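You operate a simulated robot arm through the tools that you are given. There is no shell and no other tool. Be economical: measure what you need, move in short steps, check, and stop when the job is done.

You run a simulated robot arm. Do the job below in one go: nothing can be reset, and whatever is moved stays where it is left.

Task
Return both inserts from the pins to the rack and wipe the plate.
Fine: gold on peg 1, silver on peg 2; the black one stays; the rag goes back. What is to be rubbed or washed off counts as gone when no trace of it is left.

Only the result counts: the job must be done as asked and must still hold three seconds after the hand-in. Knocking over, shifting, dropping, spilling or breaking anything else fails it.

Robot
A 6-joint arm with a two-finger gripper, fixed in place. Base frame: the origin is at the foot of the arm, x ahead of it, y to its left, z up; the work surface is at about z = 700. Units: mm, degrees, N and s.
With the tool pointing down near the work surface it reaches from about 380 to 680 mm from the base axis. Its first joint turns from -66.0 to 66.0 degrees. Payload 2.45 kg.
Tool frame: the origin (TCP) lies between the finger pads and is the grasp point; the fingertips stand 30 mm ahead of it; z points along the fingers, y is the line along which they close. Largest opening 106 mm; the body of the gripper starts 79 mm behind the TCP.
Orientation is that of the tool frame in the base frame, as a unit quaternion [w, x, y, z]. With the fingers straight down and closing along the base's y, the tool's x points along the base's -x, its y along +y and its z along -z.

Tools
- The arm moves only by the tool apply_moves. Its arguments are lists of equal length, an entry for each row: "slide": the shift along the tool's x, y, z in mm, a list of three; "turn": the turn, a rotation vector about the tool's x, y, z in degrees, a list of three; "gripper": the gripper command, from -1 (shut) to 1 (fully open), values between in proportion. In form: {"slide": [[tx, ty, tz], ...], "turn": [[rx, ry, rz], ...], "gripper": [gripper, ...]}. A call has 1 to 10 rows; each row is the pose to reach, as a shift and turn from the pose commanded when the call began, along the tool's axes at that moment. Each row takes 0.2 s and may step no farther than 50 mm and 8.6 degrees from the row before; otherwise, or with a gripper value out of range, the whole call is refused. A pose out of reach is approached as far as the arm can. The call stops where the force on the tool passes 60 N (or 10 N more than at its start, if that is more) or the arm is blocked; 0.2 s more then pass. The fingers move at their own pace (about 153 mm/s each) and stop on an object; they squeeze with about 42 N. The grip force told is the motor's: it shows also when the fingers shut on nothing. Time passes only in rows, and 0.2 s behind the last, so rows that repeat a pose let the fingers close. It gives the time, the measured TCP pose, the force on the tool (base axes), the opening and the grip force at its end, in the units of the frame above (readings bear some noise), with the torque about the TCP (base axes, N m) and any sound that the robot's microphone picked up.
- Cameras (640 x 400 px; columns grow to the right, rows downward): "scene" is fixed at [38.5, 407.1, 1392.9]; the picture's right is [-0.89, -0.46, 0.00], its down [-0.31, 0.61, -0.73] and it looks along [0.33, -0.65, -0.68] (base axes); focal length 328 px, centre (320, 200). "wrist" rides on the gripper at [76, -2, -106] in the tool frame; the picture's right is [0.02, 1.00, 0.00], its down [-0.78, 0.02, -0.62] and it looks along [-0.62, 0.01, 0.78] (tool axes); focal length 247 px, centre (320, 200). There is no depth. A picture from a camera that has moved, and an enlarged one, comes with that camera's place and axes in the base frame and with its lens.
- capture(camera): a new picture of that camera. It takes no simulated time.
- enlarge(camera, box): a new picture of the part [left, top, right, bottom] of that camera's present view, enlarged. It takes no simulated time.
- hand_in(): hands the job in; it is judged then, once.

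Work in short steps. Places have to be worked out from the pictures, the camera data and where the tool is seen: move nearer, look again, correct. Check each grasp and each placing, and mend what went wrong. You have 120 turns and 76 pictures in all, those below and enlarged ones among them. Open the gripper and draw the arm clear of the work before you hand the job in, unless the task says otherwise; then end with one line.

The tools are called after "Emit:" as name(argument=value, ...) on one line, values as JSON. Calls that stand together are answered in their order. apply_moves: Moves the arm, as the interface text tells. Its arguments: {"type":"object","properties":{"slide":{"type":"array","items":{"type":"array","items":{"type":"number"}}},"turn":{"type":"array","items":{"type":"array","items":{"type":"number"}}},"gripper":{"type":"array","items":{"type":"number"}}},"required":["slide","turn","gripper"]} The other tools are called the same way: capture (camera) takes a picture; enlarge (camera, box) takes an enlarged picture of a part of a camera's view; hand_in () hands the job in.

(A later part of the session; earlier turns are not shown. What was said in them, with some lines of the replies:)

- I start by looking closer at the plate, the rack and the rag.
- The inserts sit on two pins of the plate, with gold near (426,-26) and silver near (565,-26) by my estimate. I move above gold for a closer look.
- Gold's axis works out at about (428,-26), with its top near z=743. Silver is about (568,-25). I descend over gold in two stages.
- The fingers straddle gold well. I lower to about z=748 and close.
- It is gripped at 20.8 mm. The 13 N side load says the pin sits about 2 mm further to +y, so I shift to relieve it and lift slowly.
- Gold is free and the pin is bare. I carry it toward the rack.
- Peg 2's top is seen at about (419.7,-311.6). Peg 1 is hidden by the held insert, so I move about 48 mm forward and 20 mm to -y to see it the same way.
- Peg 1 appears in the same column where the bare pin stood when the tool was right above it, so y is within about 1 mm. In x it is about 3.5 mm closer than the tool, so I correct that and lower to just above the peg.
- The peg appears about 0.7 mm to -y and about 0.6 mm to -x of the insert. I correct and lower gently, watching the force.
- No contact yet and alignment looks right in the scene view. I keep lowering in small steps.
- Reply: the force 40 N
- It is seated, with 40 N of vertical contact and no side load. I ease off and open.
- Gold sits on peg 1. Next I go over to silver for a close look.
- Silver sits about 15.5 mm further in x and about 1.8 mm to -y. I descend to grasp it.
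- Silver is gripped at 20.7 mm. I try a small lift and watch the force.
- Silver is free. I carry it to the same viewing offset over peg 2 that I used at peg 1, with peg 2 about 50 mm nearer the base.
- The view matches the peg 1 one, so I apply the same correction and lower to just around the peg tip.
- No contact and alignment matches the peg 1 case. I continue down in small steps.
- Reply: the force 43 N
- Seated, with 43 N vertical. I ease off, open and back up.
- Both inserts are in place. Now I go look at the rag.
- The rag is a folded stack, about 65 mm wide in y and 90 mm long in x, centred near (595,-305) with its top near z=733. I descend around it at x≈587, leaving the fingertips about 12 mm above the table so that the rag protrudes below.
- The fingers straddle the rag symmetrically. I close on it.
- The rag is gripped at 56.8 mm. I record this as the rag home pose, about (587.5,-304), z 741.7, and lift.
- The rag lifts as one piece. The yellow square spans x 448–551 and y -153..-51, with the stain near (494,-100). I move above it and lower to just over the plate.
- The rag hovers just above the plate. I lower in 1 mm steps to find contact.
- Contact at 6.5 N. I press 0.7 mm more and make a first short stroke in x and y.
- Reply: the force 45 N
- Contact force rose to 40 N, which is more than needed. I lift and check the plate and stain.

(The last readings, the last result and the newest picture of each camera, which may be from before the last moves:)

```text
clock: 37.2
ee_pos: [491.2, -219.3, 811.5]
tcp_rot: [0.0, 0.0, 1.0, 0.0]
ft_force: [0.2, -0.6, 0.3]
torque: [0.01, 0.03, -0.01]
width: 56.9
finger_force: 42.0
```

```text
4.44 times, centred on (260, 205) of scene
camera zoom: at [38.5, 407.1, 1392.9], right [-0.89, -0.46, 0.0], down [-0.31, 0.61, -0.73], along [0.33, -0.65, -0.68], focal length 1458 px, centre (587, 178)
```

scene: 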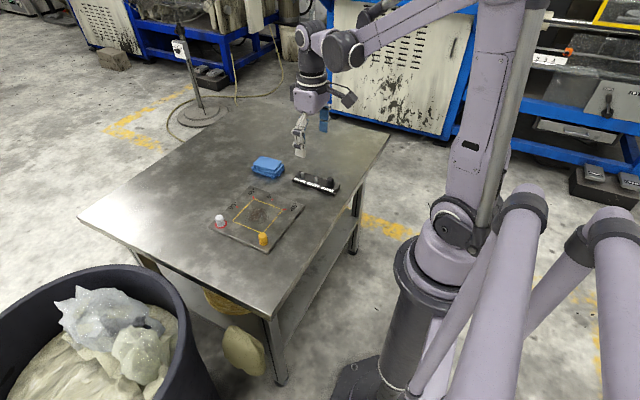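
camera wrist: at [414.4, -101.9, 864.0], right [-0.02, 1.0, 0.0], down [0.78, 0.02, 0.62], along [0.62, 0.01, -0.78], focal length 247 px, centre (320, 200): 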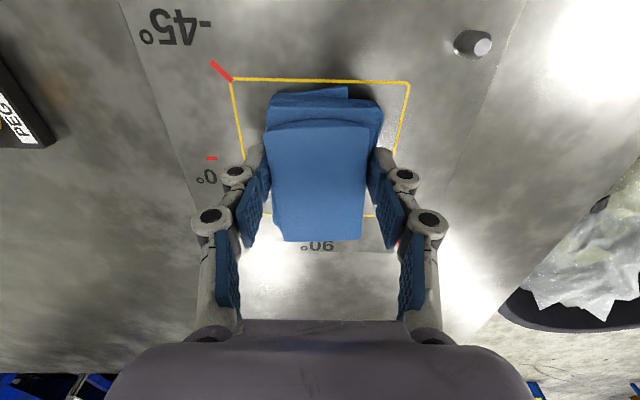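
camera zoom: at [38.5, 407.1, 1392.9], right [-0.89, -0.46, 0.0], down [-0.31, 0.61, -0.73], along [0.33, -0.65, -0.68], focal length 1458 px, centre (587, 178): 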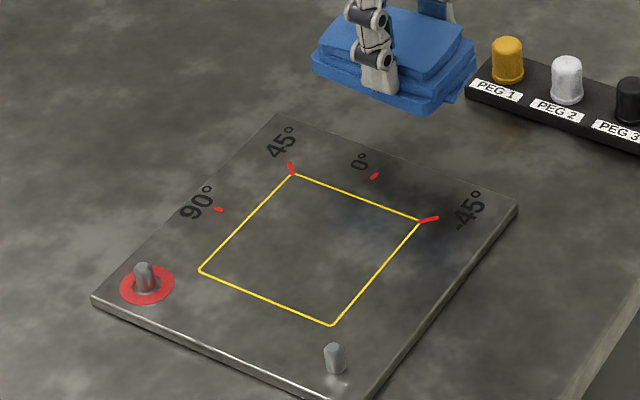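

The stain looks gone and the plate has not moved. I zoom in for faint remnants.

Emit:
enlarge(camera="scene", box=[232, 192, 288, 227])

Emit:
capture(camera="wrist")

```text
11.43 times, centred on (260, 210) of scene
camera zoom: at [38.5, 407.1, 1392.9], right [-0.89, -0.46, 0.0], down [-0.31, 0.61, -0.73], along [0.33, -0.65, -0.68], focal length 3748 px, centre (1006, 91)
```

zoom: 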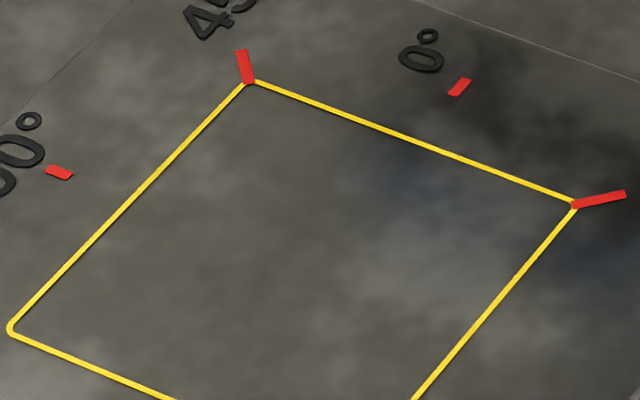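

```text
37 pictures are left
camera wrist: at [416.6, -222.9, 917.3], right [-0.02, 1.0, 0.0], down [0.78, 0.02, 0.62], along [0.62, 0.01, -0.78], focal length 247 px, centre (320, 200)
```

wrist: 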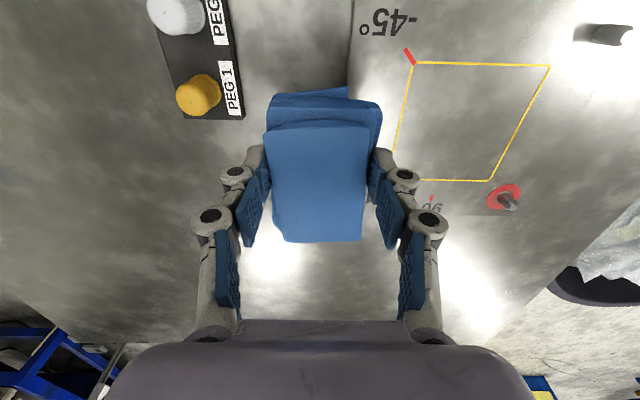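

It looks clean. For safety I make a second, wider pass with y offsets of ±20 mm at lighter pressure.

Emit:
apply_moves(slide=[[0, 50, 0], [0, 100, 10], [0, 100, 50], [0, 100, 58], [0, 100, 59.6], [-20, 100, 59.6], [-35, 100, 59.6], [-15, 100, 59.6], [5, 100, 59.6], [25, 100, 59.6]], turn=[[0, 0, 0], [0, 0, 0], [0, 0, 0], [0, 0, 0], [0, 0, 0], [0, 0, 0], [0, 0, 0], [0, 0, 0], [0, 0, 0], [0, 0, 0]], gripper=[-1, -1, -1, -1, -1, -1, -1, -1, -1, -1])

Emit:
apply_moves(slide=[[0, 10, 0], [0, 25, 0], [0, 40, 0], [-20, 40, 0], [-40, 40, 0], [-60, 40, 0], [-60, 20, 0], [-60, 0, 0], [-40, 0, 0], [-20, 20, 0]], turn=[[0, 0, 0], [0, 0, 0], [0, 0, 0], [0, 0, 0], [0, 0, 0], [0, 0, 0], [0, 0, 0], [0, 0, 0], [0, 0, 0], [0, 0, 0]], gripper=[-1, -1, -1, -1, -1, -1, -1, -1, -1, -1])

```text
refused: row 2 steps farther than a row can; nothing moved
```

```text
clock: 39.4
ee_pos: [510.3, -199.2, 809.3]
tcp_rot: [-0.001, -0.001, 1.0, 0.001]
ft_force: [1.0, 0.3, -0.8]
torque: [-0.02, 0.01, 0.04]
width: 56.8
finger_force: 41.8
```

The first call was refused, so the second only swept harmlessly in the air at z≈810. I redo the approach from here.

Emit:
apply_moves(slide=[[10, 40, 0], [20, 80, 5], [20, 80, 45], [20, 80, 58], [20, 80, 59.6], [0, 80, 59.6], [-15, 80, 59.6], [5, 80, 59.6], [25, 80, 59.6], [45, 80, 59.6]], turn=[[0, 0, 0], [0, 0, 0], [0, 0, 0], [0, 0, 0], [0, 0, 0], [0, 0, 0], [0, 0, 0], [0, 0, 0], [0, 0, 0], [0, 0, 0]], gripper=[-1, -1, -1, -1, -1, -1, -1, -1, -1, -1])

```text
clock: 41.6
ee_pos: [466.1, -119.2, 750.8]
tcp_rot: [0.001, 0.0, 1.0, 0.0]
ft_force: [7.3, 0.3, 15.3]
torque: [0.01, 0.23, -0.02]
width: 57.1
finger_force: 42.4
```

Contact is a light 15 N. I continue across the right side and back.

Emit:
apply_moves(slide=[[0, 14, 0], [0, 28, 0], [0, 40, 0], [-20, 40, 0], [-40, 40, 0], [-60, 40, 0], [-60, 20, 0], [-60, 0, 0], [-40, 10, 0], [-25, 20, 0]], turn=[[0, 0, 0], [0, 0, 0], [0, 0, 0], [0, 0, 0], [0, 0, 0], [0, 0, 0], [0, 0, 0], [0, 0, 0], [0, 0, 0], [0, 0, 0]], gripper=[-1, -1, -1, -1, -1, -1, -1, -1, -1, -1])

```text
clock: 43.8
ee_pos: [489.9, -100.3, 751.6]
tcp_rot: [0.002, 0.0, 1.0, 0.0]
ft_force: [7.8, -5.1, 18.1]
torque: [0.02, 0.18, 0.04]
width: 56.8
finger_force: 42.0
```

Wipe finished. I lift, check the plate, and carry the rag back toward its home.

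Emit:
apply_moves(slide=[[0, 0, -15], [0, 0, -50], [-16, -34, -55], [-32, -68, -55], [-49, -102, -55], [-65, -136, -55], [-81, -170, -55], [-97.5, -204, -55], [-97.5, -204, -55]], turn=[[0, 0, 0], [0, 0, 0], [0, 0, 0], [0, 0, 0], [0, 0, 0], [0, 0, 0], [0, 0, 0], [0, 0, 0], [0, 0, 0]], gripper=[-1, -1, -1, -1, -1, -1, -1, -1, -1])

Emit:
enlarge(camera="scene", box=[200, 160, 320, 250])

```text
clock: 45.8
ee_pos: [587.6, -305.8, 806.1]
tcp_rot: [0.0, 0.0, 1.0, 0.0]
ft_force: [0.3, 0.6, -0.9]
torque: [0.03, 0.01, -0.02]
width: 56.8
finger_force: 41.8
```

```text
4.44 times, centred on (260, 205) of scene
camera zoom: at [38.6, 407.1, 1392.9], right [-0.89, -0.46, 0.0], down [-0.31, 0.61, -0.73], along [0.33, -0.65, -0.68], focal length 1458 px, centre (587, 178)
```

zoom: 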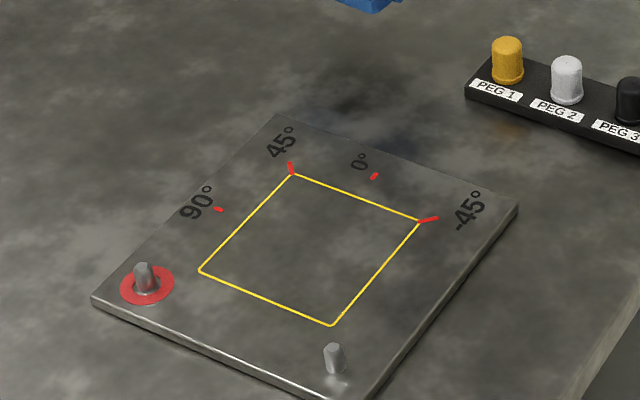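

The plate is clean and unmoved. I lower the rag to its home, watching for contact.

Emit:
apply_moves(slide=[[0, 0, 30], [0, 0, 50], [0, 0, 60], [0, 0, 62], [0, 0, 63.5]], turn=[[0, 0, 0], [0, 0, 0], [0, 0, 0], [0, 0, 0], [0, 0, 0]], gripper=[-1, -1, -1, -1, -1])

```text
clock: 47.0
ee_pos: [587.5, -304.3, 742.2]
tcp_rot: [0.0, 0.0, 1.0, 0.0]
ft_force: [-0.2, 0.9, 0.2]
torque: [0.01, 0.02, 0.01]
width: 56.9
finger_force: 42.3
```

Emit:
apply_moves(slide=[[0, 0, 0.7], [0, 0, 1.4]], turn=[[0, 0, 0], [0, 0, 0]], gripper=[-1, -1])

```text
clock: 47.6
ee_pos: [587.4, -302.7, 741.2]
tcp_rot: [-0.001, 0.001, 1.0, 0.0]
ft_force: [-1.6, 0.1, 3.8]
torque: [-0.02, -0.14, -0.01]
width: 56.9
finger_force: 42.0
```

The rag touches the table at its original pose. I open and rise.

Emit:
apply_moves(slide=[[0, 0, 0], [0, 0, 0], [0, 0, 0], [0, 0, -30], [0, 0, -75], [20, 30, -110], [40, 60, -140], [60, 90, -160]], turn=[[0, 0, 0], [0, 0, 0], [0, 0, 0], [0, 0, 0], [0, 0, 0], [0, 0, 0], [0, 0, 0], [0, 0, 0]], gripper=[0.4, 1, 1, 1, 1, 1, 1, 1])

Emit:
enlarge(camera="scene", box=[190, 140, 360, 260])

Emit:
capture(camera="wrist")

```text
refused: row 6 steps farther than a row can; nothing moved
```

```text
3.33 times, centred on (275, 200) of scene
camera zoom: at [38.4, 407.1, 1392.9], right [-0.89, -0.46, 0.0], down [-0.31, 0.61, -0.73], along [0.33, -0.65, -0.68], focal length 1093 px, centre (470, 200)
```

zoom: 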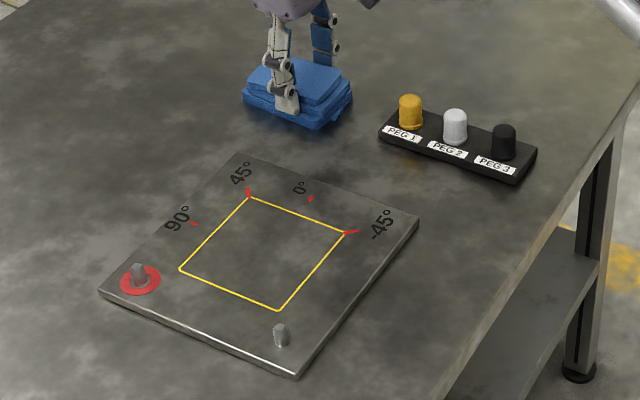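

```text
34 pictures are left
camera wrist: at [511.7, -306.5, 847.7], right [-0.02, 1.0, 0.0], down [0.78, 0.02, 0.62], along [0.62, 0.01, -0.78], focal length 247 px, centre (320, 200)
```

wrist: 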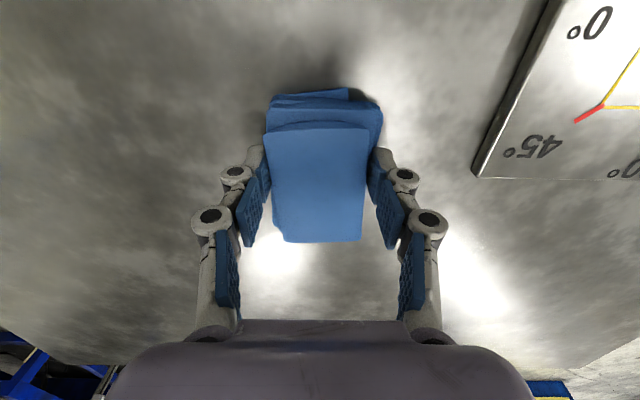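

That was refused for too large a step, though the rag is already exactly in its original place. I repeat it with smaller steps, first opening and then rising.

Emit:
apply_moves(slide=[[0, 0, 0], [0, 0, 0], [0, 0, 0], [0, 0, -30], [0, 0, -70], [15, 20, -100], [30, 40, -130], [45, 60, -160], [60, 80, -190]], turn=[[0, 0, 0], [0, 0, 0], [0, 0, 0], [0, 0, 0], [0, 0, 0], [0, 0, 0], [0, 0, 0], [0, 0, 0], [0, 0, 0]], gripper=[0.4, 1, 1, 1, 1, 1, 1, 1, 1])

Emit:
enlarge(camera="scene", box=[190, 140, 360, 260])

Emit:
capture(camera="wrist")

```text
clock: 49.6
ee_pos: [527.0, -226.7, 933.9]
tcp_rot: [0.001, 0.0, 1.0, 0.0]
ft_force: [-0.2, 1.3, 0.0]
torque: [0.0, 0.0, 0.02]
width: 106.1
finger_force: 0.1
```

```text
3.33 times, centred on (275, 200) of scene
camera zoom: at [38.5, 407.1, 1392.9], right [-0.89, -0.46, 0.0], down [-0.31, 0.61, -0.73], along [0.33, -0.65, -0.68], focal length 1093 px, centre (470, 200)
```

zoom: 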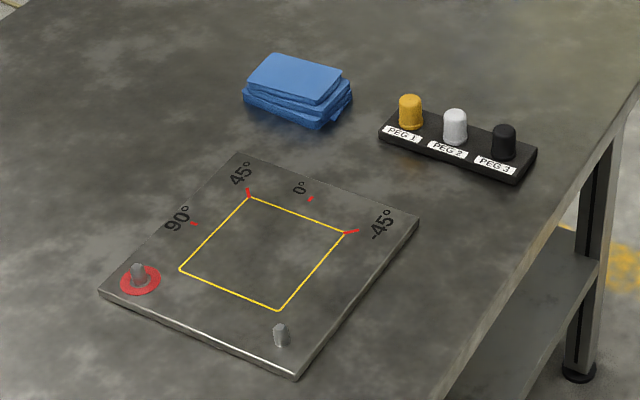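

```text
32 pictures are left
camera wrist: at [451.4, -229.2, 1040.7], right [-0.02, 1.0, 0.0], down [0.78, 0.02, 0.62], along [0.62, 0.01, -0.78], focal length 247 px, centre (320, 200)
```

wrist: 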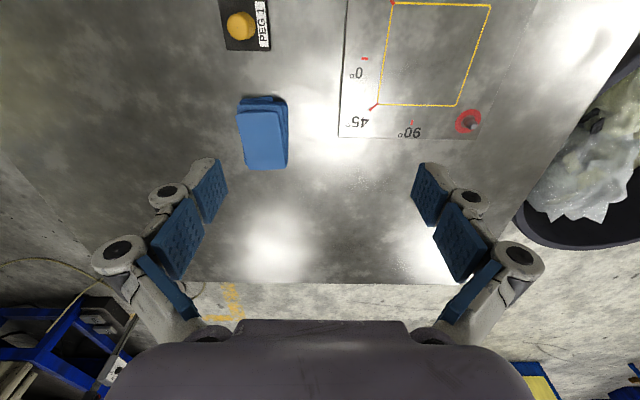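

Everything is in place. I make one final clean-view check of the plate from above before handing in.

Emit:
apply_moves(slide=[[40, 25, 0], [80, 50, 0], [120, 80, 0], [150, 120, 0], [150, 120, 0]], turn=[[0, 0, 0], [0, 0, 0], [0, 0, 0], [0, 0, 0], [0, 0, 0]], gripper=[1, 1, 1, 1, 1])

Emit:
enlarge(camera="wrist", box=[240, 60, 440, 240])

```text
clock: 50.8
ee_pos: [374.7, -104.8, 932.3]
tcp_rot: [0.0, -0.001, 1.0, 0.001]
ft_force: [0.2, 0.2, 0.4]
torque: [0.02, 0.0, 0.05]
width: 105.8
finger_force: 0.1
```

```text
2.22 times, centred on (340, 150) of wrist
camera zoom: at [299.0, -107.0, 1039.2], right [-0.02, 1.0, 0.0], down [0.78, 0.02, 0.62], along [0.62, 0.01, -0.78], focal length 549 px, centre (276, 311)
```

zoom: 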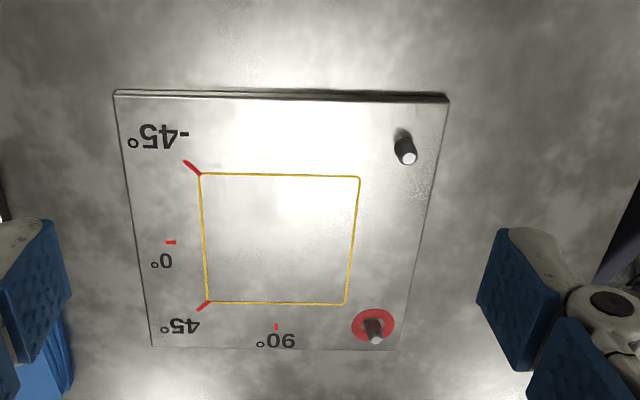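

The plate shows no trace, the inserts and rag are in place, and the arm is clear, so I hand in.

Emit:
hand_in()

```text
The job is handed in.
```

The gold insert is on peg 1 and the silver on peg 2, the black one was left alone, the plate shows no trace of the stain, and the rag is back where it was.
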